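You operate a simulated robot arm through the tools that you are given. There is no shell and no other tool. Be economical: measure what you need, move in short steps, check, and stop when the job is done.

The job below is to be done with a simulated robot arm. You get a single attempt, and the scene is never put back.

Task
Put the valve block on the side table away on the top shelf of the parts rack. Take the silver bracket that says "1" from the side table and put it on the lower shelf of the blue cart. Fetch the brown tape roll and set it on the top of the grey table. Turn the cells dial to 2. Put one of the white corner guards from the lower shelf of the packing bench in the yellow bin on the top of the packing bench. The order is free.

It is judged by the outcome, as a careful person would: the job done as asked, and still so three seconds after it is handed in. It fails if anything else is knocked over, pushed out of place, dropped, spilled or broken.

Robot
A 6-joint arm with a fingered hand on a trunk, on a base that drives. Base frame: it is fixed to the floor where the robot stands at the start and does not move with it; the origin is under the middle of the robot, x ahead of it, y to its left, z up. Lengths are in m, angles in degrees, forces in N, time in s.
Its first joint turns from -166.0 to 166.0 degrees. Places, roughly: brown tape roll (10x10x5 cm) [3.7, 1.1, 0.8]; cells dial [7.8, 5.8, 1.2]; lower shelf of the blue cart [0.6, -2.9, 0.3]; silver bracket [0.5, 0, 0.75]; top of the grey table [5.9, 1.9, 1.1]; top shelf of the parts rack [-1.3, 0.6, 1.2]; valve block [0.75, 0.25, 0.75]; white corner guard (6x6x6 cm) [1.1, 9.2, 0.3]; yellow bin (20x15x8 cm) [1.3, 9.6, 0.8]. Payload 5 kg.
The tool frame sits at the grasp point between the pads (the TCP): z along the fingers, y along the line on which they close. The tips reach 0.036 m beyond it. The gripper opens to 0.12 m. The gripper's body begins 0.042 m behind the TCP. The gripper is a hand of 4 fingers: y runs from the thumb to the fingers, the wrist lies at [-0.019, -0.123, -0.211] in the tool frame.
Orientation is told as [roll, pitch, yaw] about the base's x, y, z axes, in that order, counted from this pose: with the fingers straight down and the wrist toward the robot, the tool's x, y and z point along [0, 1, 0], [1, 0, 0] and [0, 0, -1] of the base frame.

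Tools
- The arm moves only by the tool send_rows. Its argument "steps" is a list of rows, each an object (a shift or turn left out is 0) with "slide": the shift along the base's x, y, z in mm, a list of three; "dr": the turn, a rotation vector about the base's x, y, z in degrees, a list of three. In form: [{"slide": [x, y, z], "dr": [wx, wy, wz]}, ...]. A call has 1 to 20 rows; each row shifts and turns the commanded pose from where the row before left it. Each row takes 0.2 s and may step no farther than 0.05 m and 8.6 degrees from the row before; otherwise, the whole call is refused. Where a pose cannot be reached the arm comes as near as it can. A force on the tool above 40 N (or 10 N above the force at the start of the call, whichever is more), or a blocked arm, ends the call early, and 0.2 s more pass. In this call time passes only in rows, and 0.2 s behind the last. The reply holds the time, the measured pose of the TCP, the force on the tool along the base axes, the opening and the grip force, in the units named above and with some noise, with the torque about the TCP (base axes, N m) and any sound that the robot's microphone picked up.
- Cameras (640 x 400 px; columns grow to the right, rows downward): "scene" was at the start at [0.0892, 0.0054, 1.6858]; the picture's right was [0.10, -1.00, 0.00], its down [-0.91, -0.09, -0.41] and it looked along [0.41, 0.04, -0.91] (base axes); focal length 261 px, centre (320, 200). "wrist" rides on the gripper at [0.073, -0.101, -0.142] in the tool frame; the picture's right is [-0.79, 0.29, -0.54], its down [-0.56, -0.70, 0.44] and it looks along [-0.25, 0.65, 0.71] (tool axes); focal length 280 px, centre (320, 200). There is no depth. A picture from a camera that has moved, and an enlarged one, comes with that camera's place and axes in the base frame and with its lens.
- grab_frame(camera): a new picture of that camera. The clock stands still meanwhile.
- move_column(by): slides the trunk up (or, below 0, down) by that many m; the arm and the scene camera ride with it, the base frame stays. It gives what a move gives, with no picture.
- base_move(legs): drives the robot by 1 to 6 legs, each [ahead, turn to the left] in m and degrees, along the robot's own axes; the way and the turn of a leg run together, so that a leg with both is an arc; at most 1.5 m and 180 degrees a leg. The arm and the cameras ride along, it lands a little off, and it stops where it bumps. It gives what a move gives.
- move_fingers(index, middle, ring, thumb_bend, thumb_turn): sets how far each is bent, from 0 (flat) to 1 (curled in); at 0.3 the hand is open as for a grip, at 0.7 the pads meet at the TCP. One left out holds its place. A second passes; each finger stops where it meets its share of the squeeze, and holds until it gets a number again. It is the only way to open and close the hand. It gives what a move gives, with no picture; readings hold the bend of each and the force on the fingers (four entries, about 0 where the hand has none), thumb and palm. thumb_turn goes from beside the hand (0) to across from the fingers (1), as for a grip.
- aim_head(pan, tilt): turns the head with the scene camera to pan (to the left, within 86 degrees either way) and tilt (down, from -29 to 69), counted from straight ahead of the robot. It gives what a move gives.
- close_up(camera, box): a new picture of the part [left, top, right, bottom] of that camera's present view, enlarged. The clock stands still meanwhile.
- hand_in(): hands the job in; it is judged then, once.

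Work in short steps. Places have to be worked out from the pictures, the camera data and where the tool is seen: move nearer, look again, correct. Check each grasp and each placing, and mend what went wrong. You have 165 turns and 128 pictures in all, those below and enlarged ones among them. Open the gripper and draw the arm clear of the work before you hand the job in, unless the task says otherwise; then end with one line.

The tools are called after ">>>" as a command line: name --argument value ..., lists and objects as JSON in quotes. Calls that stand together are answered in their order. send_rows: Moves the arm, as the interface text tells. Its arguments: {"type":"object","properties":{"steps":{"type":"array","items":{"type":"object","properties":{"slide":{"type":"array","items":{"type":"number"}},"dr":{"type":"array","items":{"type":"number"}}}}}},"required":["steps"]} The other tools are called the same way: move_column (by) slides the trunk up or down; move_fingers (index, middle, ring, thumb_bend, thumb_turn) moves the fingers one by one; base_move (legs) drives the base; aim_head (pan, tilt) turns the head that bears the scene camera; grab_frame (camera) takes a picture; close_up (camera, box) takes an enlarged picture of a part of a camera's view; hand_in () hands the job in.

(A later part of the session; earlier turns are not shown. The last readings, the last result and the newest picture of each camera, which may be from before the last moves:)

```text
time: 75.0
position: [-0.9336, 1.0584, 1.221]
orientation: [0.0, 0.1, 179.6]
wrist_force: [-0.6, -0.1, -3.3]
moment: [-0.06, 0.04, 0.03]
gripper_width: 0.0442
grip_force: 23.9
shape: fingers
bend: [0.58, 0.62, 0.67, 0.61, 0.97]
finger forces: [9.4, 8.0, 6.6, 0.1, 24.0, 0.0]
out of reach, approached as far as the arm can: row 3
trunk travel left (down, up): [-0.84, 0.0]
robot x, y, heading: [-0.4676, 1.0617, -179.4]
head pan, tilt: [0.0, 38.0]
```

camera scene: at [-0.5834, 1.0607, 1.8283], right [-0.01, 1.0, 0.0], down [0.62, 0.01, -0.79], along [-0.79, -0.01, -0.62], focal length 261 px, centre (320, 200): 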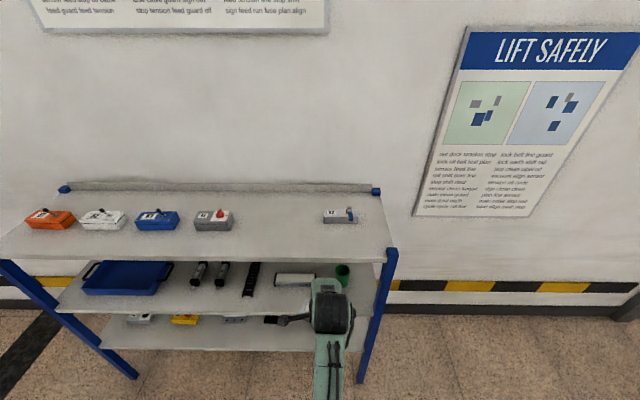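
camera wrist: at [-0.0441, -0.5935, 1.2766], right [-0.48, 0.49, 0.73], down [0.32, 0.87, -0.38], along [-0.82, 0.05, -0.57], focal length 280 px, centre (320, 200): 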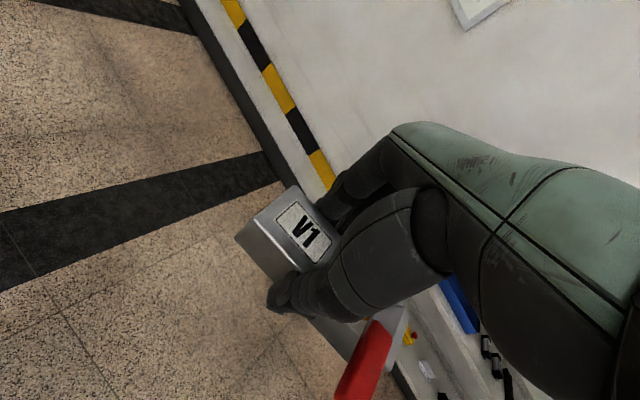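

At the height limit (1.221). Pull in slightly for a clean command, then shift the base toward y≈0.88 while staying out from the rack; check shelf height with the wrist camera.

>>> send_rows --steps '[{"slide": [12, 0, -6]}]'

>>> base_move --legs '[[0, 40], [0.26, 0], [0, -40]]'

>>> grab_frame --camera "wrist"

>>> grab_frame --camera "scene"

```text
time: 75.4
position: [-0.9288, 1.0585, 1.2117]
orientation: [0.0, 0.1, 179.9]
wrist_force: [1.6, -0.4, -4.5]
moment: [-0.03, 0.03, -0.02]
gripper_width: 0.0444
grip_force: 23.8
shape: fingers
bend: [0.58, 0.62, 0.67, 0.61, 0.97]
finger forces: [9.5, 8.0, 6.5, 0.0, 24.0, 0.0]
out of reach, approached as far as the arm can: row 1
trunk travel left (down, up): [-0.84, 0.0]
robot x, y, heading: [-0.4676, 1.0629, -179.1]
head pan, tilt: [0.0, 38.0]
```

```text
time: 81.0
position: [-1.1284, 0.887, 1.2114]
orientation: [0.0, 0.1, 179.8]
wrist_force: [0.4, 0.9, -3.1]
moment: [-0.05, 0.04, 0.02]
gripper_width: 0.0437
grip_force: 23.7
shape: fingers
bend: [0.58, 0.62, 0.67, 0.61, 0.97]
finger forces: [9.3, 7.8, 6.5, 0.0, 23.6, 0.0]
trunk travel left (down, up): [-0.84, 0.0]
robot x, y, heading: [-0.6638, 0.896, -179.3]
head pan, tilt: [0.0, 38.0]
```

```text
101 pictures are left
camera wrist: at [-1.027, 0.8149, 1.3527], right [-0.28, 0.79, 0.54], down [0.7, 0.56, -0.44], along [-0.65, 0.26, -0.72], focal length 280 px, centre (320, 200)
```

wrist: 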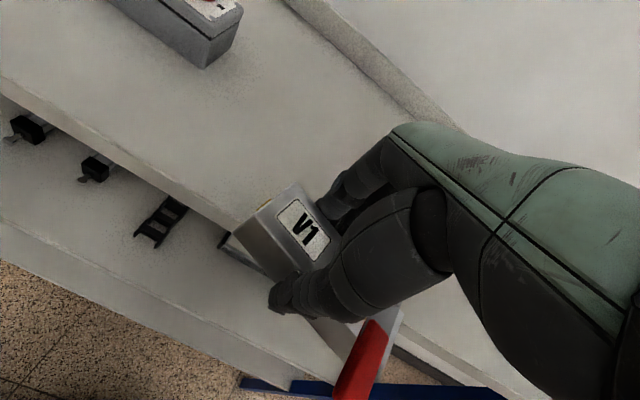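

```text
100 pictures are left
camera scene: at [-0.7818, 0.8901, 1.8367], right [-0.01, 1.0, 0.0], down [0.62, 0.01, -0.79], along [-0.79, -0.01, -0.62], focal length 261 px, centre (320, 200)
```

scene: 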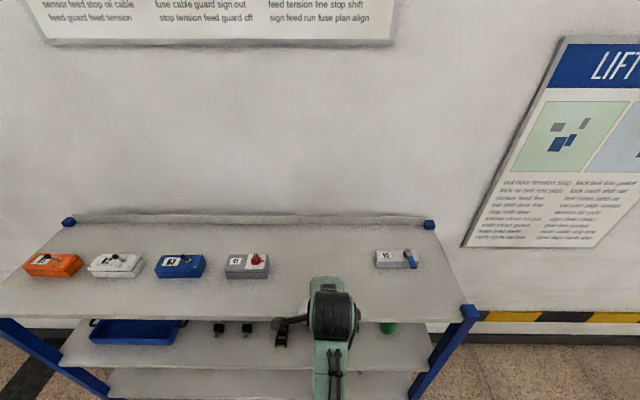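

Block bottom (≈1.16) is nearly at shelf level (≈1.155), so I need more height. Back off and test whether a larger radius permits a higher TCP.

>>> base_move --legs '[[-0.18, 0]]'

>>> send_rows --steps '[{"slide": [-20, 0, 10]}, {"slide": [-20, 0, 15]}, {"slide": [-20, 0, 15]}, {"slide": [-15, 0, 10]}]'

```text
time: 82.5
position: [-0.9507, 0.8897, 1.2114]
orientation: [0.1, 0.3, 179.7]
wrist_force: [-1.0, 0.0, -3.0]
moment: [-0.06, 0.0, 0.0]
gripper_width: 0.0438
grip_force: 24.0
shape: fingers
bend: [0.58, 0.62, 0.67, 0.61, 0.97]
finger forces: [9.4, 7.9, 6.7, 0.0, 23.7, 0.0]
trunk travel left (down, up): [-0.84, 0.0]
robot x, y, heading: [-0.4871, 0.8927, -179.2]
head pan, tilt: [0.0, 38.0]
```

```text
time: 83.5
position: [-1.0286, 0.8904, 1.251]
orientation: [0.0, -0.1, 179.8]
wrist_force: [-0.8, 0.1, -3.9]
moment: [-0.03, 0.01, 0.0]
gripper_width: 0.0437
grip_force: 23.6
shape: fingers
bend: [0.58, 0.62, 0.67, 0.61, 0.97]
finger forces: [9.3, 7.9, 6.5, 0.0, 23.7, 0.1]
out of reach, approached as far as the arm can: row 3, 4
trunk travel left (down, up): [-0.84, 0.0]
robot x, y, heading: [-0.4832, 0.8943, -179.1]
head pan, tilt: [0.0, 38.0]
```

Larger radius gives 1.251. Now drive forward 0.21 m so the block is over the shelf, then check.

>>> base_move --legs '[[0.21, 0]]'

>>> grab_frame --camera "wrist"

>>> grab_frame --camera "scene"

```text
time: 85.1
position: [-1.2365, 0.8886, 1.2519]
orientation: [0.2, -0.2, 179.6]
wrist_force: [0.0, 0.9, -3.6]
moment: [-0.02, 0.04, -0.02]
gripper_width: 0.0439
grip_force: 23.8
shape: fingers
bend: [0.58, 0.62, 0.67, 0.61, 0.97]
finger forces: [9.4, 7.9, 6.6, 0.1, 23.6, 0.1]
trunk travel left (down, up): [-0.84, 0.0]
robot x, y, heading: [-0.6909, 0.891, -179.5]
head pan, tilt: [0.0, 38.0]
```

```text
99 pictures are left
camera wrist: at [-1.1338, 0.8153, 1.3929], right [-0.28, 0.79, 0.54], down [0.7, 0.55, -0.45], along [-0.65, 0.26, -0.71], focal length 280 px, centre (320, 200)
```

wrist: 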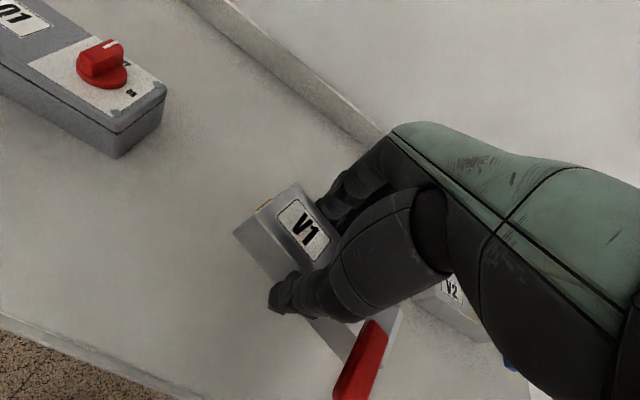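

```text
98 pictures are left
camera scene: at [-0.8103, 0.8904, 1.8369], right [-0.01, 1.0, 0.0], down [0.62, 0.01, -0.79], along [-0.79, -0.01, -0.62], focal length 261 px, centre (320, 200)
```

scene: 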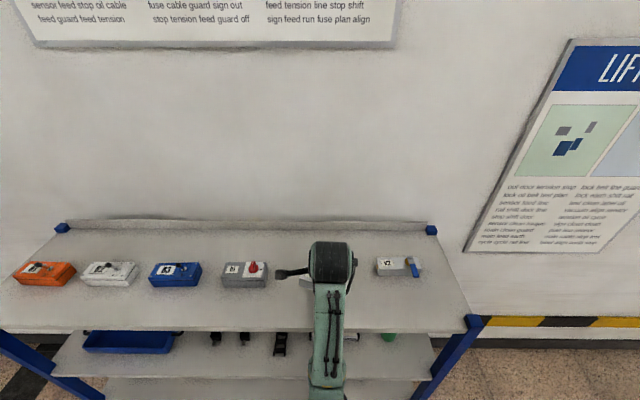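

Well over the shelf between neighbours. Lower gently (the first ~20 mm just takes up the unreachable surplus).

>>> send_rows --steps '[{"slide": [0, 0, -20]}, {"slide": [0, 0, -15]}, {"slide": [0, 0, -10]}]'

```text
time: 85.9
position: [-1.2372, 0.8884, 1.2067]
orientation: [0.1, -0.1, 179.7]
wrist_force: [-0.2, -0.9, -3.6]
moment: [-0.03, 0.03, 0.05]
gripper_width: 0.0439
grip_force: 24.0
shape: fingers
bend: [0.58, 0.62, 0.67, 0.61, 0.97]
finger forces: [9.4, 7.9, 6.4, 0.1, 23.7, 0.0]
trunk travel left (down, up): [-0.84, 0.0]
robot x, y, heading: [-0.6935, 0.8967, -179.6]
head pan, tilt: [0.0, 38.0]
```

No contact yet at 1.207. Continue in small rows.

>>> send_rows --steps '[{"slide": [0, 0, -5]}, {"slide": [0, 0, -4]}]'

>>> send_rows --steps '[{"slide": [0, 0, -4]}]'

```text
time: 86.5
position: [-1.2373, 0.8877, 1.1978]
orientation: [0.0, -0.2, 179.7]
wrist_force: [0.4, 0.6, -2.2]
moment: [0.04, 0.04, 0.04]
gripper_width: 0.0442
grip_force: 24.1
shape: fingers
bend: [0.58, 0.62, 0.67, 0.61, 0.97]
finger forces: [9.2, 8.2, 7.1, 0.0, 24.0, 0.0]
trunk travel left (down, up): [-0.84, 0.0]
robot x, y, heading: [-0.6914, 0.889, -179.2]
head pan, tilt: [0.0, 38.0]
```

```text
time: 86.9
position: [-1.2354, 0.8875, 1.194]
orientation: [0.0, -0.3, 179.7]
wrist_force: [-0.1, -0.7, 0.7]
moment: [0.28, 0.01, 0.05]
gripper_width: 0.0439
grip_force: 25.9
shape: fingers
bend: [0.58, 0.62, 0.67, 0.6, 0.97]
finger forces: [9.0, 8.4, 8.4, 0.1, 25.6, 0.0]
trunk travel left (down, up): [-0.84, 0.0]
robot x, y, heading: [-0.6963, 0.8938, -179.6]
head pan, tilt: [0.0, 38.0]
```

Contact is starting (force went from -3.6 to +0.7). Two more mm, then open.

>>> send_rows --steps '[{"slide": [0, 0, -2]}]'

>>> move_fingers --index 0.45 --middle 0.45 --ring 0.45 --thumb_bend 0.45

>>> move_fingers --index 0.3 --middle 0.3 --ring 0.3 --thumb_bend 0.3

>>> grab_frame --camera "wrist"

```text
time: 87.3
position: [-1.2368, 0.8873, 1.1918]
orientation: [0.1, -0.3, 179.6]
wrist_force: [-1.2, -1.1, 3.6]
moment: [0.4, 0.05, 0.1]
gripper_width: 0.0438
grip_force: 27.4
shape: fingers
bend: [0.58, 0.62, 0.68, 0.6, 0.97]
finger forces: [8.7, 9.2, 9.4, 0.0, 26.3, 0.1]
trunk travel left (down, up): [-0.84, 0.0]
robot x, y, heading: [-0.6958, 0.896, -179.4]
head pan, tilt: [0.0, 38.0]
```

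```text
time: 88.3
position: [-1.2367, 0.8886, 1.191]
orientation: [0.1, -0.3, 179.6]
wrist_force: [0.3, 0.3, 1.3]
moment: [0.02, 0.01, -0.02]
gripper_width: 0.0786
grip_force: 0.3
shape: fingers
bend: [0.45, 0.45, 0.45, 0.45, 0.99]
finger forces: [0.0, 1.4, 0.0, 0.0, 0.1, 0.0]
trunk travel left (down, up): [-0.84, 0.0]
robot x, y, heading: [-0.6943, 0.8899, -179.6]
head pan, tilt: [0.0, 38.0]
```

```text
time: 89.3
position: [-1.2372, 0.8884, 1.1919]
orientation: [0.1, -0.2, 179.6]
wrist_force: [0.2, 0.4, -1.0]
moment: [-0.01, -0.01, 0.02]
gripper_width: 0.1231
grip_force: 0.1
shape: fingers
bend: [0.3, 0.3, 0.3, 0.3, 0.98]
finger forces: [0.0, 0.0, 0.0, 0.0, 0.0, 0.0]
trunk travel left (down, up): [-0.84, 0.0]
robot x, y, heading: [-0.6948, 0.8916, -179.5]
head pan, tilt: [0.0, 38.0]
```

```text
97 pictures are left
camera wrist: at [-1.1348, 0.8154, 1.332], right [-0.28, 0.79, 0.54], down [0.7, 0.55, -0.45], along [-0.65, 0.26, -0.71], focal length 280 px, centre (320, 200)
```

wrist: 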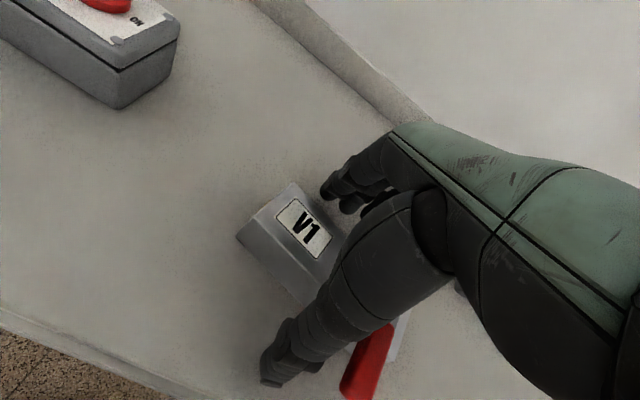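

Released and standing. Lift straight up, back the base off, and check the shelf.

>>> send_rows --steps '[{"slide": [0, 0, 20]}, {"slide": [0, 0, 20]}, {"slide": [0, 0, 15]}]'

>>> base_move --legs '[[-0.35, 0]]'

>>> grab_frame --camera "scene"

```text
time: 90.1
position: [-1.2371, 0.8879, 1.2467]
orientation: [0.1, -0.2, 179.6]
wrist_force: [0.5, 0.2, 0.0]
moment: [0.0, -0.02, 0.01]
gripper_width: 0.1234
grip_force: 0.0
shape: fingers
bend: [0.3, 0.3, 0.3, 0.3, 0.98]
finger forces: [0.0, 0.0, 0.1, 0.0, 0.0, 0.0]
trunk travel left (down, up): [-0.84, 0.0]
robot x, y, heading: [-0.6936, 0.8915, -179.5]
head pan, tilt: [0.0, 38.0]
```

```text
time: 92.4
position: [-0.8882, 0.89, 1.2461]
orientation: [0.0, -0.2, 179.7]
wrist_force: [-0.1, -0.2, -0.5]
moment: [-0.02, -0.02, 0.03]
gripper_width: 0.1232
grip_force: 0.1
shape: fingers
bend: [0.3, 0.3, 0.3, 0.3, 0.98]
finger forces: [0.0, 0.1, 0.0, 0.1, 0.0, 0.0]
trunk travel left (down, up): [-0.84, 0.0]
robot x, y, heading: [-0.3467, 0.8966, -179.6]
head pan, tilt: [0.0, 38.0]
```

```text
96 pictures are left
camera scene: at [-0.4631, 0.894, 1.8367], right [-0.01, 1.0, 0.0], down [0.62, 0.01, -0.79], along [-0.79, -0.01, -0.62], focal length 261 px, centre (320, 200)
```

scene: 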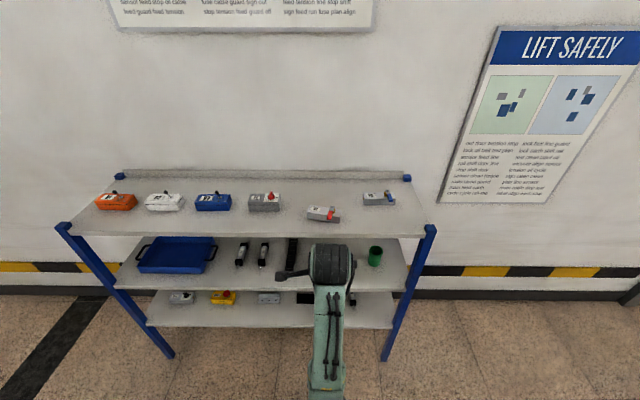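

Valve block is placed well. Next, bracket "1": drive around to the open right side of the side table, to about (0.7, -0.9) facing it.

>>> base_move --legs '[[0, 90], [0.95, 0], [0.85, 0], [0, 90], [1.05, 0], [0, 90]]'

>>> aim_head --pan 0 --tilt 45

>>> grab_frame --camera "scene"

```text
time: 118.0
position: [0.719, -0.3305, 1.2469]
orientation: [0.1, -0.2, 90.4]
wrist_force: [-0.4, -0.5, -0.4]
moment: [0.0, 0.01, 0.0]
gripper_width: 0.1233
grip_force: 0.1
shape: fingers
bend: [0.3, 0.3, 0.3, 0.3, 0.98]
finger forces: [0.0, 0.0, 0.1, 0.1, 0.0, 0.0]
trunk travel left (down, up): [-0.84, 0.0]
robot x, y, heading: [0.7344, -0.8707, 91.8]
head pan, tilt: [0.0, 38.0]
```

```text
time: 118.6
position: [0.7188, -0.3309, 1.2468]
orientation: [0.0, -0.2, 90.5]
wrist_force: [0.5, 1.0, 0.2]
moment: [0.01, 0.0, 0.01]
gripper_width: 0.1231
grip_force: 0.0
shape: fingers
bend: [0.3, 0.3, 0.3, 0.3, 0.98]
finger forces: [0.0, 0.1, 0.1, 0.0, 0.1, 0.1]
trunk travel left (down, up): [-0.84, 0.0]
robot x, y, heading: [0.7333, -0.8701, 91.6]
head pan, tilt: [0.0, 45.0]
```

```text
95 pictures are left
camera scene: at [0.7282, -0.7609, 1.8266], right [1.0, 0.03, 0.0], down [0.02, -0.71, -0.71], along [-0.02, 0.71, -0.71], focal length 261 px, centre (320, 200)
```

scene: 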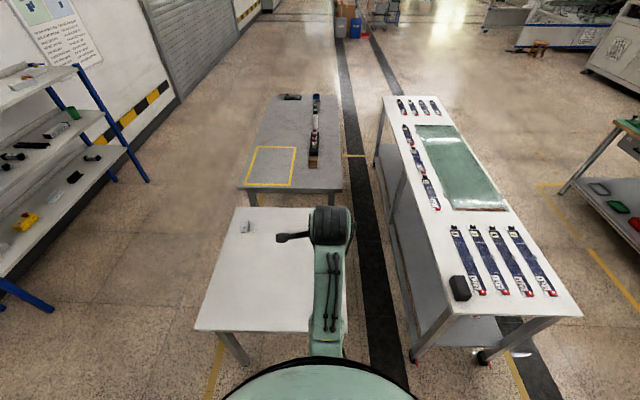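

The table hasn't moved; another bracket sits at its far-left. Bracket 1 is hidden under the arm. Lower the trunk and look with the wrist camera.

>>> move_column --by -0.33

>>> grab_frame --camera "wrist"

```text
time: 121.9
position: [0.7189, -0.3295, 0.9159]
orientation: [0.1, -0.1, 90.5]
wrist_force: [0.1, 0.2, 0.3]
moment: [0.01, -0.04, 0.01]
gripper_width: 0.1233
grip_force: 0.0
shape: fingers
bend: [0.3, 0.3, 0.3, 0.3, 0.98]
finger forces: [0.0, 0.0, 0.0, 0.0, 0.1, 0.1]
trunk travel left (down, up): [-0.51, 0.33]
robot x, y, heading: [0.73, -0.8744, 91.4]
head pan, tilt: [0.0, 45.0]
```

```text
94 pictures are left
camera wrist: at [0.6479, -0.4326, 1.0572], right [0.79, 0.29, 0.54], down [0.57, -0.69, -0.45], along [0.25, 0.66, -0.71], focal length 280 px, centre (320, 200)
```

wrist: 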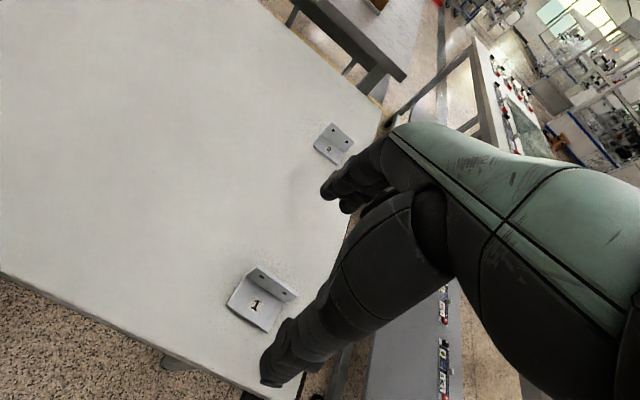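

>>> close_up --camera "wrist" --box '[200, 250, 328, 330]'

```text
5.00 times, centred on (264, 290) of wrist
camera zoom: at [0.6479, -0.4326, 1.0572], right [0.79, 0.29, 0.54], down [0.57, -0.69, -0.45], along [0.25, 0.66, -0.71], focal length 1402 px, centre (600, -250)
```

zoom: 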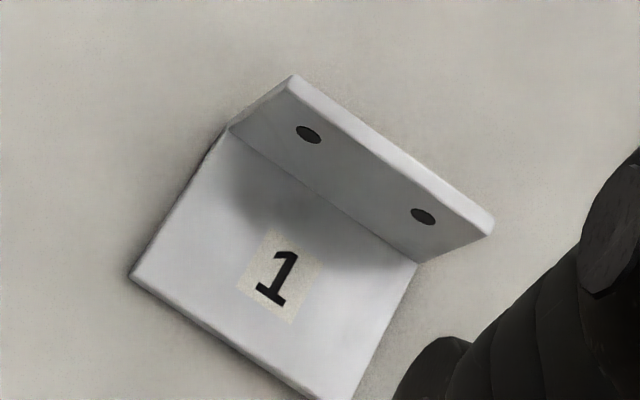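

Bracket 1: base plate x 0.713–0.775, y −0.335…−0.295; upright plate at y≈−0.291, top z≈0.755. I'll pinch the upright; descend to hover first and check.

>>> send_rows --steps '[{"slide": [13, 20, -35]}, {"slide": [13, 18, -35]}, {"slide": [0, 0, -35]}, {"slide": [0, 0, -20]}]'

>>> grab_frame --camera "wrist"

```text
time: 122.9
position: [0.745, -0.2911, 0.7923]
orientation: [0.2, -0.1, 90.6]
wrist_force: [-0.3, -0.9, 1.1]
moment: [0.0, -0.02, -0.02]
gripper_width: 0.1234
grip_force: 0.1
shape: fingers
bend: [0.3, 0.3, 0.3, 0.3, 0.98]
finger forces: [0.0, 0.0, 0.0, 0.0, 0.0, 0.1]
trunk travel left (down, up): [-0.51, 0.33]
robot x, y, heading: [0.7332, -0.872, 91.6]
head pan, tilt: [0.0, 45.0]
```

```text
92 pictures are left
camera wrist: at [0.6742, -0.3938, 0.9323], right [0.79, 0.29, 0.54], down [0.57, -0.69, -0.45], along [0.25, 0.66, -0.71], focal length 280 px, centre (320, 200)
```

wrist: 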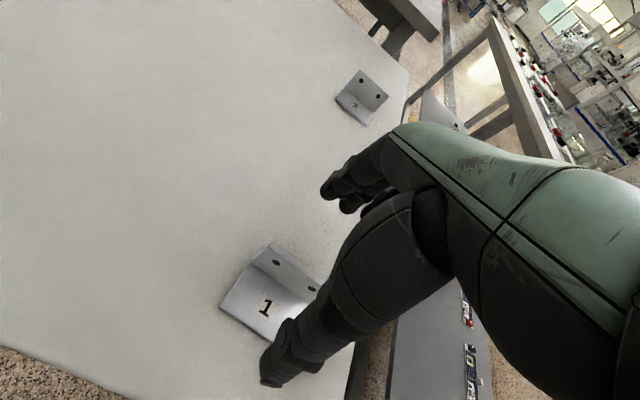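

Consistent. Descend to 0.764 and close on the upright.

>>> send_rows --steps '[{"slide": [0, 0, -15]}, {"slide": [0, 0, -13]}]'

>>> move_fingers --index 0.72 --middle 0.72 --ring 0.72 --thumb_bend 0.72 --thumb_turn 1

>>> grab_frame --camera "wrist"

```text
time: 123.5
position: [0.7447, -0.2916, 0.764]
orientation: [0.1, -0.3, 90.5]
wrist_force: [-0.8, -0.4, -0.2]
moment: [0.03, 0.01, 0.01]
gripper_width: 0.1232
grip_force: 0.0
shape: fingers
bend: [0.3, 0.3, 0.3, 0.3, 0.98]
finger forces: [0.0, 0.0, 0.0, 0.0, 0.0, 0.0]
trunk travel left (down, up): [-0.51, 0.33]
robot x, y, heading: [0.7302, -0.8716, 91.7]
head pan, tilt: [0.0, 45.0]
```

```text
time: 124.5
position: [0.7442, -0.2916, 0.7647]
orientation: [0.0, -0.3, 90.5]
wrist_force: [0.9, 0.0, 0.5]
moment: [-0.01, 0.0, 0.02]
gripper_width: 0.0067
grip_force: 6.2
shape: fingers
bend: [0.71, 0.71, 0.72, 0.69, 1.0]
finger forces: [3.3, 2.4, 0.0, 0.0, 6.6, 0.0]
trunk travel left (down, up): [-0.51, 0.33]
robot x, y, heading: [0.7287, -0.8737, 91.6]
head pan, tilt: [0.0, 45.0]
```

```text
91 pictures are left
camera wrist: at [0.6737, -0.3944, 0.9044], right [0.79, 0.29, 0.54], down [0.57, -0.69, -0.45], along [0.25, 0.66, -0.71], focal length 280 px, centre (320, 200)
```

wrist: 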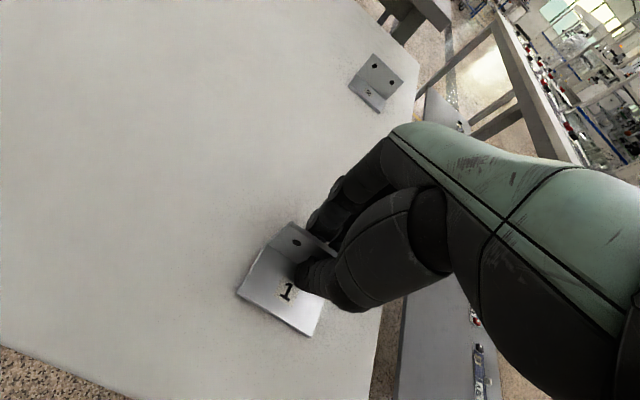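

Pinching with 6 N; squeeze harder and lift.

>>> move_fingers --index 0.8 --middle 0.8 --ring 0.8 --thumb_bend 0.78

>>> send_rows --steps '[{"slide": [0, 0, 10]}, {"slide": [0, 0, 20]}, {"slide": [0, 0, 30]}]'

>>> grab_frame --camera "wrist"

```text
time: 125.5
position: [0.7446, -0.2924, 0.764]
orientation: [0.1, -0.3, 90.4]
wrist_force: [1.1, -0.7, 4.8]
moment: [-0.22, 0.03, 0.09]
gripper_width: 0.0055
grip_force: 21.4
shape: fingers
bend: [0.73, 0.73, 0.8, 0.7, 1.0]
finger forces: [8.1, 9.6, 0.0, 0.0, 25.1, 0.0]
trunk travel left (down, up): [-0.51, 0.33]
robot x, y, heading: [0.7331, -0.8692, 91.5]
head pan, tilt: [0.0, 45.0]
```

```text
time: 126.3
position: [0.7445, -0.2928, 0.8245]
orientation: [0.1, -0.2, 90.6]
wrist_force: [0.3, 0.1, -0.4]
moment: [0.02, 0.0, 0.01]
gripper_width: 0.0055
grip_force: 16.5
shape: fingers
bend: [0.73, 0.73, 0.8, 0.7, 1.0]
finger forces: [9.2, 7.6, 0.1, 0.1, 17.0, 0.1]
trunk travel left (down, up): [-0.51, 0.33]
robot x, y, heading: [0.7332, -0.8719, 91.6]
head pan, tilt: [0.0, 45.0]
```

```text
90 pictures are left
camera wrist: at [0.6742, -0.395, 0.9649], right [0.79, 0.29, 0.54], down [0.57, -0.69, -0.45], along [0.25, 0.66, -0.71], focal length 280 px, centre (320, 200)
```

wrist: 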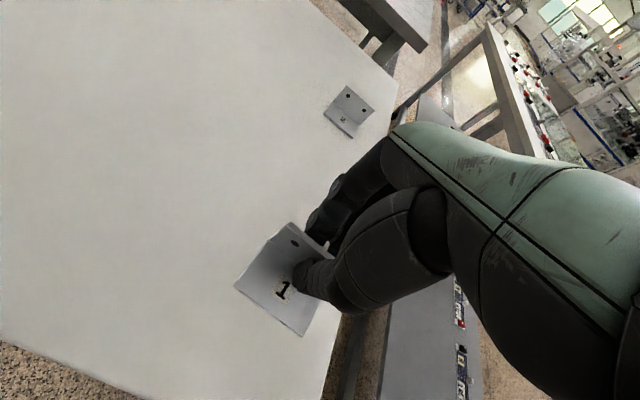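

Bracket is held (slightly tilted). Lift, back away from the table, turn toward the cart and look.

>>> send_rows --steps '[{"slide": [0, 0, 40]}, {"slide": [0, 0, 40]}, {"slide": [0, 0, 40]}]'

>>> base_move --legs '[[-0.4, 0], [0, -90], [0, -90]]'

>>> aim_head --pan 0 --tilt 35

>>> grab_frame --camera "scene"

```text
time: 127.1
position: [0.7485, -0.2912, 0.9407]
orientation: [0.1, -0.3, 90.5]
wrist_force: [0.4, 0.0, -1.1]
moment: [-0.02, 0.0, 0.0]
gripper_width: 0.0055
grip_force: 16.5
shape: fingers
bend: [0.73, 0.74, 0.8, 0.7, 1.0]
finger forces: [9.1, 7.6, 0.1, 0.0, 16.8, 0.1]
trunk travel left (down, up): [-0.51, 0.33]
robot x, y, heading: [0.7335, -0.8764, 91.6]
head pan, tilt: [0.0, 45.0]
```

```text
time: 137.2
position: [0.7224, -1.8508, 0.94]
orientation: [0.1, -0.4, -90.0]
wrist_force: [-0.2, -0.8, -0.5]
moment: [0.02, -0.01, 0.03]
gripper_width: 0.0048
grip_force: 15.1
shape: fingers
bend: [0.73, 0.74, 0.8, 0.71, 1.0]
finger forces: [8.0, 6.9, 0.0, 0.0, 15.0, 0.0]
trunk travel left (down, up): [-0.51, 0.33]
robot x, y, heading: [0.7424, -1.2703, -88.9]
head pan, tilt: [0.0, 45.0]
```

```text
time: 138.0
position: [0.7224, -1.8519, 0.9399]
orientation: [0.1, -0.4, -90.1]
wrist_force: [-0.2, 0.6, -0.6]
moment: [-0.02, -0.02, 0.02]
gripper_width: 0.0048
grip_force: 14.7
shape: fingers
bend: [0.73, 0.74, 0.8, 0.71, 1.0]
finger forces: [8.0, 6.9, 0.1, 0.1, 15.0, 0.0]
trunk travel left (down, up): [-0.51, 0.33]
robot x, y, heading: [0.7387, -1.2717, -88.8]
head pan, tilt: [0.0, 35.0]
```

```text
89 pictures are left
camera scene: at [0.7433, -1.3886, 1.5113], right [-1.0, -0.02, 0.0], down [-0.01, 0.57, -0.82], along [0.01, -0.82, -0.57], focal length 261 px, centre (320, 200)
```

scene: 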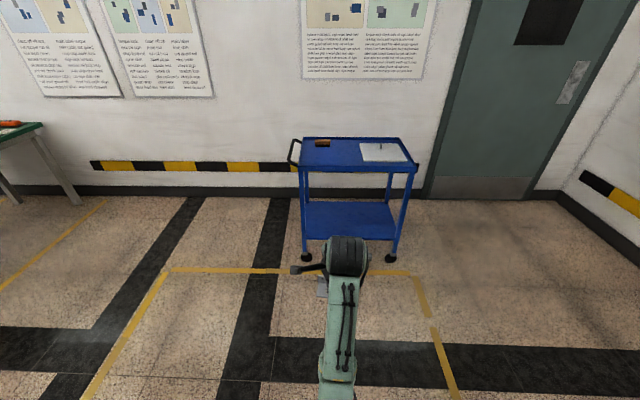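

Cart front is about y=-2.78, x 0.22–0.86; lower shelf z≈0.2 empty. Zoom for details (lips).

>>> close_up --camera "scene" --box '[270, 120, 430, 270]'

```text
2.67 times, centred on (350, 195) of scene
camera zoom: at [0.7433, -1.3886, 1.5113], right [-1.0, -0.02, 0.0], down [-0.01, 0.57, -0.82], along [0.01, -0.82, -0.57], focal length 696 px, centre (240, 213)
```

zoom: 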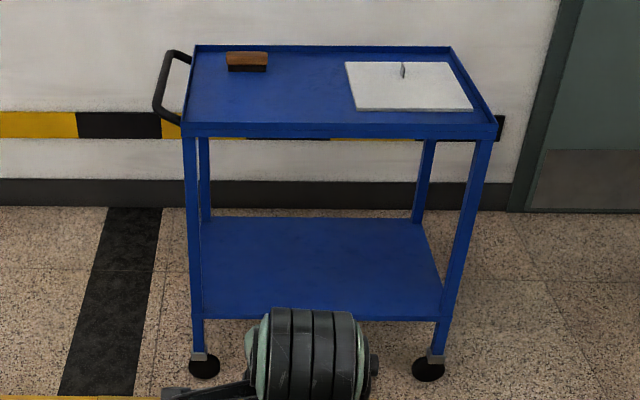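

Lower shelf surface ≈0.25, top tray underside ≈0.76, front y≈-2.75. Drive to about (0.6, -2.0), staying short of the cart, and lower the trunk.

>>> base_move --legs '[[0, -9], [0.72, 0], [0, 8]]'

>>> move_column --by -0.5

>>> aim_head --pan 0 --tilt 25

>>> grab_frame --camera "scene"

>>> grab_frame --camera "wrist"

```text
time: 143.2
position: [0.6101, -2.5638, 0.9419]
orientation: [0.0, -0.4, -91.0]
wrist_force: [0.1, -0.4, -0.6]
moment: [-0.01, 0.02, 0.01]
gripper_width: 0.0049
grip_force: 14.6
shape: fingers
bend: [0.73, 0.74, 0.8, 0.71, 1.0]
finger forces: [8.0, 6.9, 0.1, 0.0, 15.0, 0.0]
trunk travel left (down, up): [-0.51, 0.33]
robot x, y, heading: [0.6441, -1.9847, -90.1]
head pan, tilt: [0.0, 35.0]
```

```text
refused: -0.5 is not a number from -0.4 to 0.4
```

```text
time: 143.9
position: [0.6107, -2.5655, 0.9404]
orientation: [0.1, -0.3, -91.1]
wrist_force: [0.5, 0.1, 0.1]
moment: [0.02, 0.0, 0.01]
gripper_width: 0.0049
grip_force: 14.6
shape: fingers
bend: [0.73, 0.74, 0.8, 0.71, 1.0]
finger forces: [8.0, 7.0, 0.1, 0.0, 15.0, 0.0]
trunk travel left (down, up): [-0.51, 0.33]
robot x, y, heading: [0.641, -1.9851, -90.2]
head pan, tilt: [0.0, 25.0]
```

```text
87 pictures are left
camera scene: at [0.64, -2.1064, 1.5271], right [-1.0, 0.0, 0.0], down [0.0, 0.42, -0.91], along [0.0, -0.91, -0.42], focal length 261 px, centre (320, 200)
```

scene: 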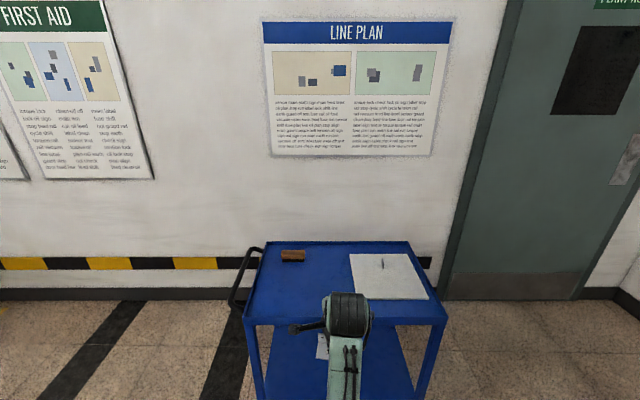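

```text
86 pictures are left
camera wrist: at [0.6848, -2.4634, 1.0811], right [-0.8, -0.27, 0.54], down [-0.55, 0.71, -0.45], along [-0.26, -0.65, -0.71], focal length 280 px, centre (320, 200)
```

wrist: 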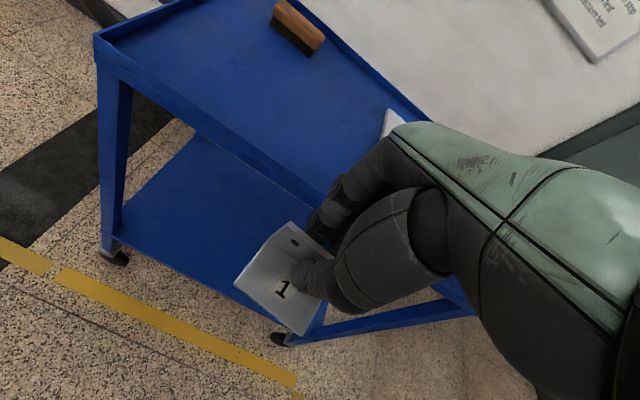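

Geometry confirmed: tray underside ≈0.77, lower shelf ≈0.255, front y≈-2.735. Lower the trunk now, in front of the cart.

>>> move_column --by -0.4

>>> move_column --by -0.11

>>> send_rows --steps '[{"slide": [0, 20, -30]}, {"slide": [0, 20, -30]}, {"slide": [0, 20, -30]}]'

>>> grab_frame --camera "scene"

>>> grab_frame --camera "wrist"

```text
time: 147.7
position: [0.6101, -2.564, 0.5403]
orientation: [0.1, -0.4, -91.1]
wrist_force: [0.0, 0.2, -0.5]
moment: [-0.03, -0.01, -0.05]
gripper_width: 0.0048
grip_force: 15.4
shape: fingers
bend: [0.73, 0.74, 0.8, 0.71, 1.0]
finger forces: [8.0, 6.9, 0.0, 0.0, 14.9, 0.0]
trunk travel left (down, up): [-0.11, 0.73]
robot x, y, heading: [0.6401, -1.9833, -89.7]
head pan, tilt: [0.0, 25.0]
```

```text
time: 149.1
position: [0.6111, -2.5648, 0.4298]
orientation: [0.1, -0.4, -91.1]
wrist_force: [-0.1, -0.3, -0.4]
moment: [0.02, -0.02, -0.02]
gripper_width: 0.0048
grip_force: 15.0
shape: fingers
bend: [0.73, 0.74, 0.8, 0.71, 1.0]
finger forces: [8.0, 6.9, 0.1, 0.0, 15.0, 0.1]
trunk travel left (down, up): [0.0, 0.84]
robot x, y, heading: [0.6371, -1.9853, -90.1]
head pan, tilt: [0.0, 25.0]
```

```text
time: 149.9
position: [0.6119, -2.5046, 0.3412]
orientation: [0.1, -0.3, -91.1]
wrist_force: [0.1, -0.2, -0.8]
moment: [-0.01, -0.01, 0.01]
gripper_width: 0.005
grip_force: 14.9
shape: fingers
bend: [0.73, 0.74, 0.8, 0.71, 1.0]
finger forces: [8.1, 7.1, 0.0, 0.1, 15.3, 0.0]
trunk travel left (down, up): [0.0, 0.84]
robot x, y, heading: [0.6386, -1.9822, -90.1]
head pan, tilt: [0.0, 25.0]
```

```text
85 pictures are left
camera scene: at [0.6402, -2.1063, 1.0172], right [-1.0, 0.0, 0.0], down [0.0, 0.42, -0.91], along [0.0, -0.91, -0.42], focal length 261 px, centre (320, 200)
```

scene: 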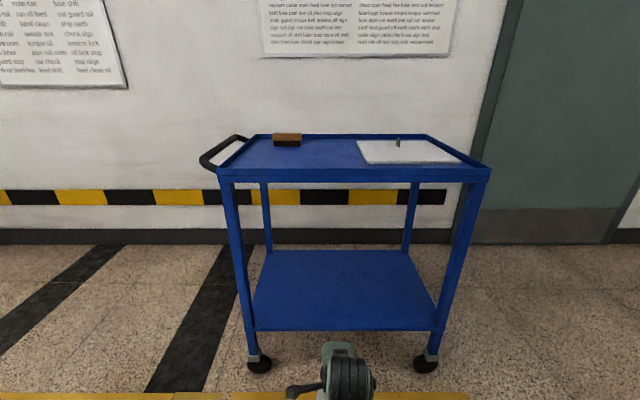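

```text
84 pictures are left
camera wrist: at [0.6858, -2.4028, 0.4816], right [-0.8, -0.27, 0.54], down [-0.55, 0.71, -0.45], along [-0.26, -0.65, -0.71], focal length 280 px, centre (320, 200)
```

wrist: 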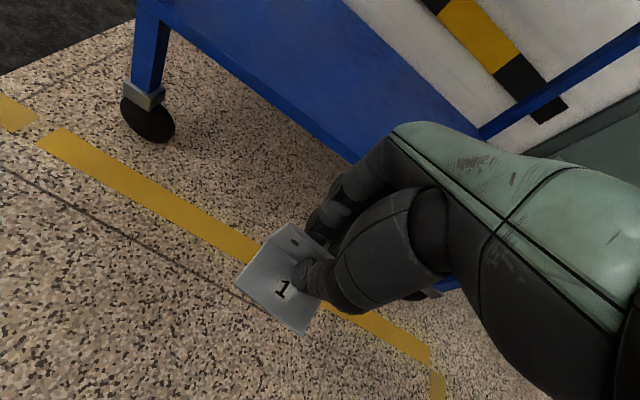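

Clearances fit (wrist joint top ≈0.63 < 0.77). Raise 1 cm, drive forward 0.33 m.

>>> send_rows --steps '[{"slide": [0, 0, 10]}]'

>>> base_move --legs '[[0.33, 0]]'

>>> grab_frame --camera "wrist"

>>> grab_frame --camera "scene"

```text
time: 150.3
position: [0.6101, -2.5032, 0.3513]
orientation: [0.1, -0.3, -91.1]
wrist_force: [-0.1, 0.5, -0.4]
moment: [0.0, 0.01, 0.02]
gripper_width: 0.0046
grip_force: 15.3
shape: fingers
bend: [0.73, 0.74, 0.8, 0.71, 1.0]
finger forces: [8.0, 7.1, 0.0, 0.1, 15.2, 0.0]
trunk travel left (down, up): [0.0, 0.84]
robot x, y, heading: [0.643, -1.9827, -90.0]
head pan, tilt: [0.0, 25.0]
```

```text
time: 152.5
position: [0.612, -2.8338, 0.3517]
orientation: [0.0, -0.4, -91.0]
wrist_force: [0.1, 0.2, -0.2]
moment: [-0.03, 0.05, -0.01]
gripper_width: 0.0047
grip_force: 15.2
shape: fingers
bend: [0.73, 0.74, 0.8, 0.71, 1.0]
finger forces: [8.0, 7.1, 0.1, 0.0, 15.2, 0.0]
trunk travel left (down, up): [0.0, 0.84]
robot x, y, heading: [0.6429, -2.3122, -89.8]
head pan, tilt: [0.0, 25.0]
```

```text
83 pictures are left
camera wrist: at [0.6868, -2.733, 0.4918], right [-0.79, -0.27, 0.54], down [-0.55, 0.71, -0.45], along [-0.26, -0.65, -0.71], focal length 280 px, centre (320, 200)
```

wrist: 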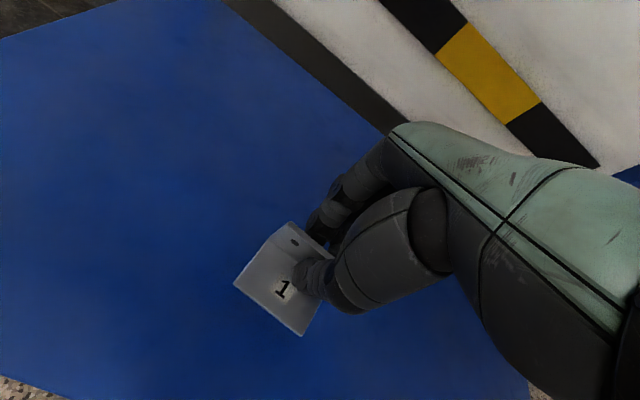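

```text
82 pictures are left
camera scene: at [0.6405, -2.4362, 1.0171], right [-1.0, 0.0, 0.0], down [0.0, 0.42, -0.91], along [0.0, -0.91, -0.42], focal length 261 px, centre (320, 200)
```

scene: 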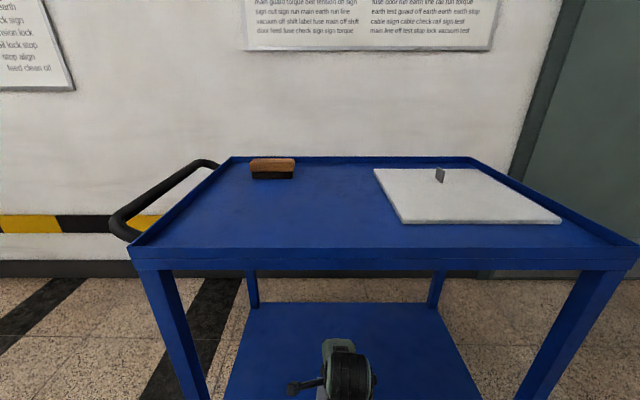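

Over the shelf with room. Lower to near contact, then small rows.

>>> send_rows --steps '[{"slide": [0, 0, -20]}, {"slide": [0, 0, -15]}]'

>>> send_rows --steps '[{"slide": [0, 0, -5]}, {"slide": [0, 0, -3]}]'

```text
time: 153.1
position: [0.6114, -2.8338, 0.3158]
orientation: [0.0, -0.4, -90.9]
wrist_force: [-0.5, -0.8, -0.4]
moment: [-0.05, -0.01, 0.01]
gripper_width: 0.0045
grip_force: 14.8
shape: fingers
bend: [0.73, 0.74, 0.8, 0.71, 1.0]
finger forces: [8.0, 7.1, 0.0, 0.1, 15.2, 0.1]
trunk travel left (down, up): [0.0, 0.84]
robot x, y, heading: [0.6402, -2.3142, -89.7]
head pan, tilt: [0.0, 25.0]
```

```text
time: 153.7
position: [0.6116, -2.8335, 0.3079]
orientation: [0.1, -0.4, -90.8]
wrist_force: [0.1, 0.2, 0.9]
moment: [0.0, 0.01, 0.03]
gripper_width: 0.0046
grip_force: 15.2
shape: fingers
bend: [0.73, 0.74, 0.8, 0.71, 1.0]
finger forces: [8.4, 6.8, 0.0, 0.0, 15.1, 0.0]
trunk travel left (down, up): [0.0, 0.84]
robot x, y, heading: [0.6417, -2.3118, -89.8]
head pan, tilt: [0.0, 25.0]
```

>>> send_rows --steps '[{"slide": [0, 0, -3]}, {"slide": [0, 0, -2]}]'

>>> grab_frame --camera "wrist"

```text
time: 154.3
position: [0.6111, -2.8354, 0.3051]
orientation: [0.1, -0.5, -90.9]
wrist_force: [-1.6, -0.9, 7.4]
moment: [0.29, -0.08, 0.08]
gripper_width: 0.0048
grip_force: 21.5
shape: fingers
bend: [0.73, 0.74, 0.8, 0.71, 1.0]
finger forces: [9.2, 8.2, 0.0, 0.0, 24.8, 0.0]
trunk travel left (down, up): [0.0, 0.84]
robot x, y, heading: [0.636, -2.312, -89.9]
head pan, tilt: [0.0, 25.0]
```

```text
81 pictures are left
camera wrist: at [0.6866, -2.7331, 0.4446], right [-0.79, -0.27, 0.54], down [-0.55, 0.7, -0.45], along [-0.26, -0.66, -0.71], focal length 280 px, centre (320, 200)
```

wrist: 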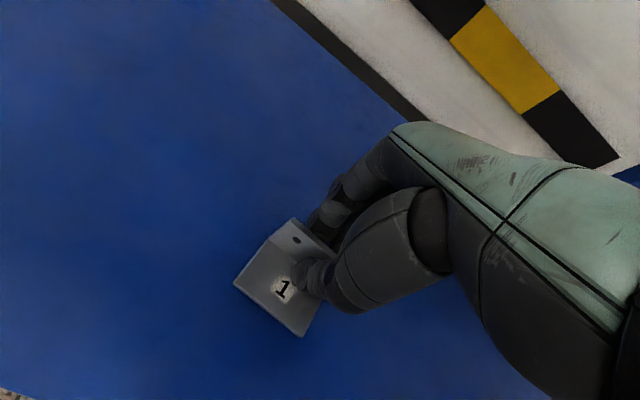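

Firm contact (7 N). Open gradually and lift.

>>> move_fingers --index 0.6 --middle 0.6 --ring 0.6 --thumb_bend 0.6

>>> move_fingers --index 0.35 --middle 0.35 --ring 0.35 --thumb_bend 0.35

>>> send_rows --steps '[{"slide": [0, 0, 20]}, {"slide": [0, 0, 25]}]'

>>> grab_frame --camera "wrist"

```text
time: 155.3
position: [0.612, -2.8342, 0.3049]
orientation: [0.1, -0.5, -90.9]
wrist_force: [0.7, -3.3, 11.8]
moment: [0.14, -0.06, -0.02]
gripper_width: 0.0278
grip_force: 5.6
shape: fingers
bend: [0.6, 0.6, 0.6, 0.64, 1.0]
finger forces: [0.0, 0.0, 0.0, 0.0, 11.2, 0.0]
trunk travel left (down, up): [0.0, 0.84]
robot x, y, heading: [0.641, -2.3125, -90.0]
head pan, tilt: [0.0, 25.0]
```

```text
time: 156.3
position: [0.6119, -2.8334, 0.3033]
orientation: [0.1, -0.3, -90.9]
wrist_force: [-0.6, 0.3, 0.8]
moment: [-0.04, 0.04, 0.03]
gripper_width: 0.1084
grip_force: 0.0
shape: fingers
bend: [0.35, 0.35, 0.35, 0.35, 0.98]
finger forces: [0.0, 0.1, 0.1, 0.0, 0.1, 0.0]
trunk travel left (down, up): [0.0, 0.84]
robot x, y, heading: [0.6369, -2.3122, -90.0]
head pan, tilt: [0.0, 25.0]
```

```text
time: 156.9
position: [0.6128, -2.8334, 0.3485]
orientation: [0.1, -0.4, -91.0]
wrist_force: [0.3, 0.2, -0.8]
moment: [0.0, -0.01, 0.01]
gripper_width: 0.1085
grip_force: 0.1
shape: fingers
bend: [0.35, 0.35, 0.35, 0.35, 0.98]
finger forces: [0.0, 0.0, 0.1, 0.0, 0.0, 0.0]
trunk travel left (down, up): [0.0, 0.84]
robot x, y, heading: [0.6397, -2.3109, -90.0]
head pan, tilt: [0.0, 25.0]
```

```text
80 pictures are left
camera wrist: at [0.687, -2.733, 0.4887], right [-0.79, -0.27, 0.54], down [-0.55, 0.71, -0.45], along [-0.26, -0.65, -0.71], focal length 280 px, centre (320, 200)
```

wrist: 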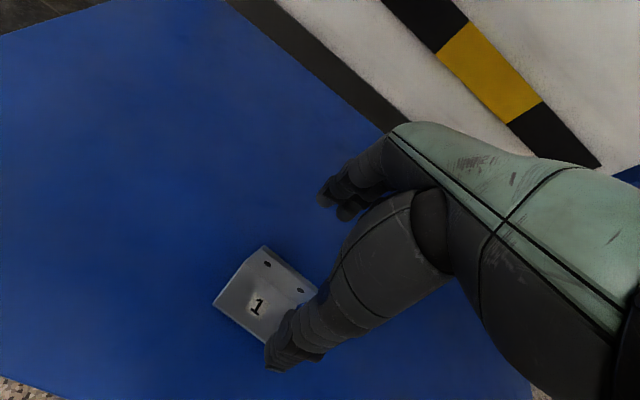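

Bracket stands on the lower shelf. Raise slightly, back out, raise the trunk, and turn to face +x to find the tape roll.

>>> send_rows --steps '[{"slide": [0, 0, 30]}]'

>>> base_move --legs '[[-0.75, 0]]'

>>> move_column --by 0.4

>>> base_move --legs '[[0, 90]]'

>>> aim_head --pan 15 --tilt 18

>>> grab_frame --camera "scene"

```text
time: 157.3
position: [0.6119, -2.8341, 0.3776]
orientation: [0.1, -0.2, -91.0]
wrist_force: [-0.1, -0.7, -0.3]
moment: [-0.03, -0.02, -0.02]
gripper_width: 0.1087
grip_force: 0.1
shape: fingers
bend: [0.35, 0.35, 0.35, 0.35, 0.98]
finger forces: [0.0, 0.1, 0.1, 0.0, 0.0, 0.1]
trunk travel left (down, up): [0.0, 0.84]
robot x, y, heading: [0.6417, -2.3159, -89.8]
head pan, tilt: [0.0, 25.0]
```

```text
time: 161.3
position: [0.6103, -2.0911, 0.3789]
orientation: [0.1, -0.4, -91.3]
wrist_force: [-0.4, -0.5, -0.7]
moment: [0.03, 0.03, 0.01]
gripper_width: 0.1085
grip_force: 0.2
shape: fingers
bend: [0.35, 0.35, 0.35, 0.35, 0.98]
finger forces: [0.1, 0.1, 0.0, 0.1, 0.1, 0.0]
trunk travel left (down, up): [0.0, 0.84]
robot x, y, heading: [0.6423, -1.5728, -90.0]
head pan, tilt: [0.0, 25.0]
```

```text
time: 165.2
position: [0.6104, -2.0904, 0.7785]
orientation: [0.1, -0.5, -91.2]
wrist_force: [-0.3, 0.6, 0.3]
moment: [-0.01, -0.02, -0.01]
gripper_width: 0.1089
grip_force: 0.0
shape: fingers
bend: [0.35, 0.35, 0.35, 0.35, 0.98]
finger forces: [0.1, 0.0, 0.0, 0.0, 0.1, 0.0]
trunk travel left (down, up): [-0.4, 0.44]
robot x, y, heading: [0.6389, -1.5705, -90.4]
head pan, tilt: [0.0, 25.0]
```

```text
time: 169.4
position: [1.162, -1.5985, 0.7787]
orientation: [0.0, -0.4, -0.9]
wrist_force: [0.0, -0.6, -0.6]
moment: [-0.05, -0.01, -0.05]
gripper_width: 0.1087
grip_force: 0.0
shape: fingers
bend: [0.35, 0.35, 0.35, 0.35, 0.98]
finger forces: [0.1, 0.0, 0.1, 0.1, 0.0, 0.0]
trunk travel left (down, up): [-0.4, 0.44]
robot x, y, heading: [0.6429, -1.5729, 0.1]
head pan, tilt: [0.0, 25.0]
```

```text
time: 170.2
position: [1.1623, -1.5994, 0.7771]
orientation: [0.2, -0.5, -0.9]
wrist_force: [-0.2, 0.3, 0.4]
moment: [-0.01, 0.01, 0.0]
gripper_width: 0.1086
grip_force: 0.1
shape: fingers
bend: [0.35, 0.35, 0.35, 0.35, 0.98]
finger forces: [0.0, 0.0, 0.0, 0.0, 0.0, 0.0]
trunk travel left (down, up): [-0.4, 0.44]
robot x, y, heading: [0.6433, -1.5696, -0.0]
head pan, tilt: [15.0, 18.0]
```

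```text
79 pictures are left
camera scene: at [0.7614, -1.5473, 1.4284], right [0.26, -0.97, 0.0], down [-0.3, -0.08, -0.95], along [0.92, 0.25, -0.31], focal length 261 px, centre (320, 200)
```

scene: 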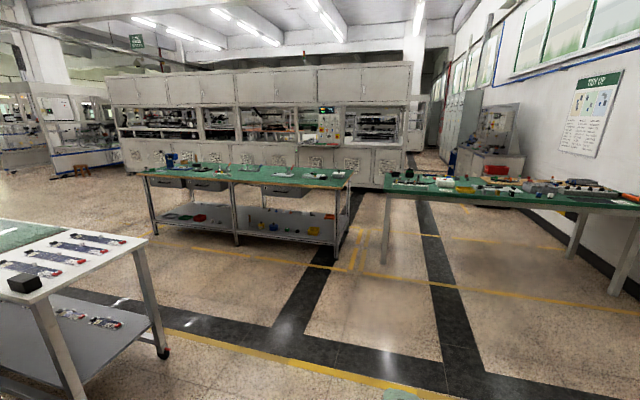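

The green-topped bench around x≈3–3.7, y −1.2…1.1 likely holds the tape. Zoom on its left end.

>>> close_up --camera "scene" --box '[130, 120, 370, 270]'

```text
2.67 times, centred on (250, 195) of scene
camera zoom: at [0.7614, -1.5473, 1.4284], right [0.26, -0.97, 0.0], down [-0.3, -0.08, -0.95], along [0.92, 0.25, -0.31], focal length 696 px, centre (507, 213)
```

zoom: 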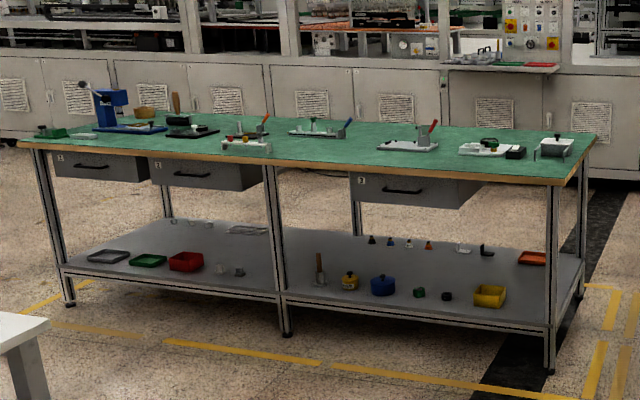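

The tan roll behind the blue press is at about (3.69, 1.15). I raise the trunk and drive up the corridor (x≈2.35) to the bench's left end.

>>> move_column --by 0.4

>>> base_move --legs '[[1.0, 0], [0.7, 0], [0, 90], [1.2, 0], [1.2, 0], [1.1, 0]]'

>>> aim_head --pan -60 --tilt 25

>>> grab_frame --camera "scene"

```text
time: 174.0
position: [1.162, -1.5986, 1.1783]
orientation: [0.2, -0.4, -0.8]
wrist_force: [-1.1, 0.0, 0.2]
moment: [0.01, 0.0, -0.02]
gripper_width: 0.1085
grip_force: 0.0
shape: fingers
bend: [0.35, 0.35, 0.35, 0.35, 0.98]
finger forces: [0.0, 0.0, 0.0, 0.0, 0.1, 0.1]
trunk travel left (down, up): [-0.8, 0.04]
robot x, y, heading: [0.6423, -1.5672, 0.0]
head pan, tilt: [15.0, 18.0]
```

```text
time: 203.1
position: [2.346, 2.4725, 1.1773]
orientation: [0.0, -0.4, 89.2]
wrist_force: [0.4, -1.1, -0.6]
moment: [0.02, 0.02, 0.0]
gripper_width: 0.1087
grip_force: 0.1
shape: fingers
bend: [0.35, 0.35, 0.35, 0.35, 0.98]
finger forces: [0.1, 0.0, 0.0, 0.1, 0.1, 0.0]
trunk travel left (down, up): [-0.8, 0.04]
robot x, y, heading: [2.3149, 1.9535, 90.0]
head pan, tilt: [15.0, 18.0]
```

```text
time: 204.5
position: [2.3461, 2.4737, 1.1783]
orientation: [0.1, -0.3, 89.2]
wrist_force: [0.4, 0.2, 0.6]
moment: [-0.01, 0.0, 0.04]
gripper_width: 0.1087
grip_force: 0.0
shape: fingers
bend: [0.35, 0.35, 0.35, 0.35, 0.98]
finger forces: [0.0, 0.0, 0.1, 0.0, 0.0, 0.0]
trunk travel left (down, up): [-0.8, 0.04]
robot x, y, heading: [2.3202, 1.9533, 90.1]
head pan, tilt: [-60.0, 25.0]
```

```text
77 pictures are left
camera scene: at [2.3961, 2.029, 1.8171], right [0.5, -0.87, 0.0], down [-0.37, -0.21, -0.91], along [0.78, 0.45, -0.42], focal length 261 px, centre (320, 200)
```

scene: 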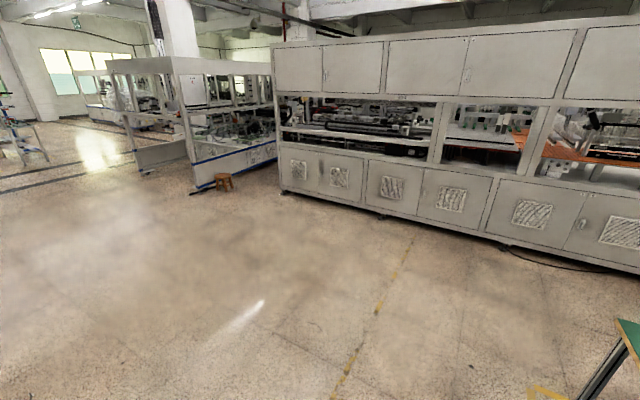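

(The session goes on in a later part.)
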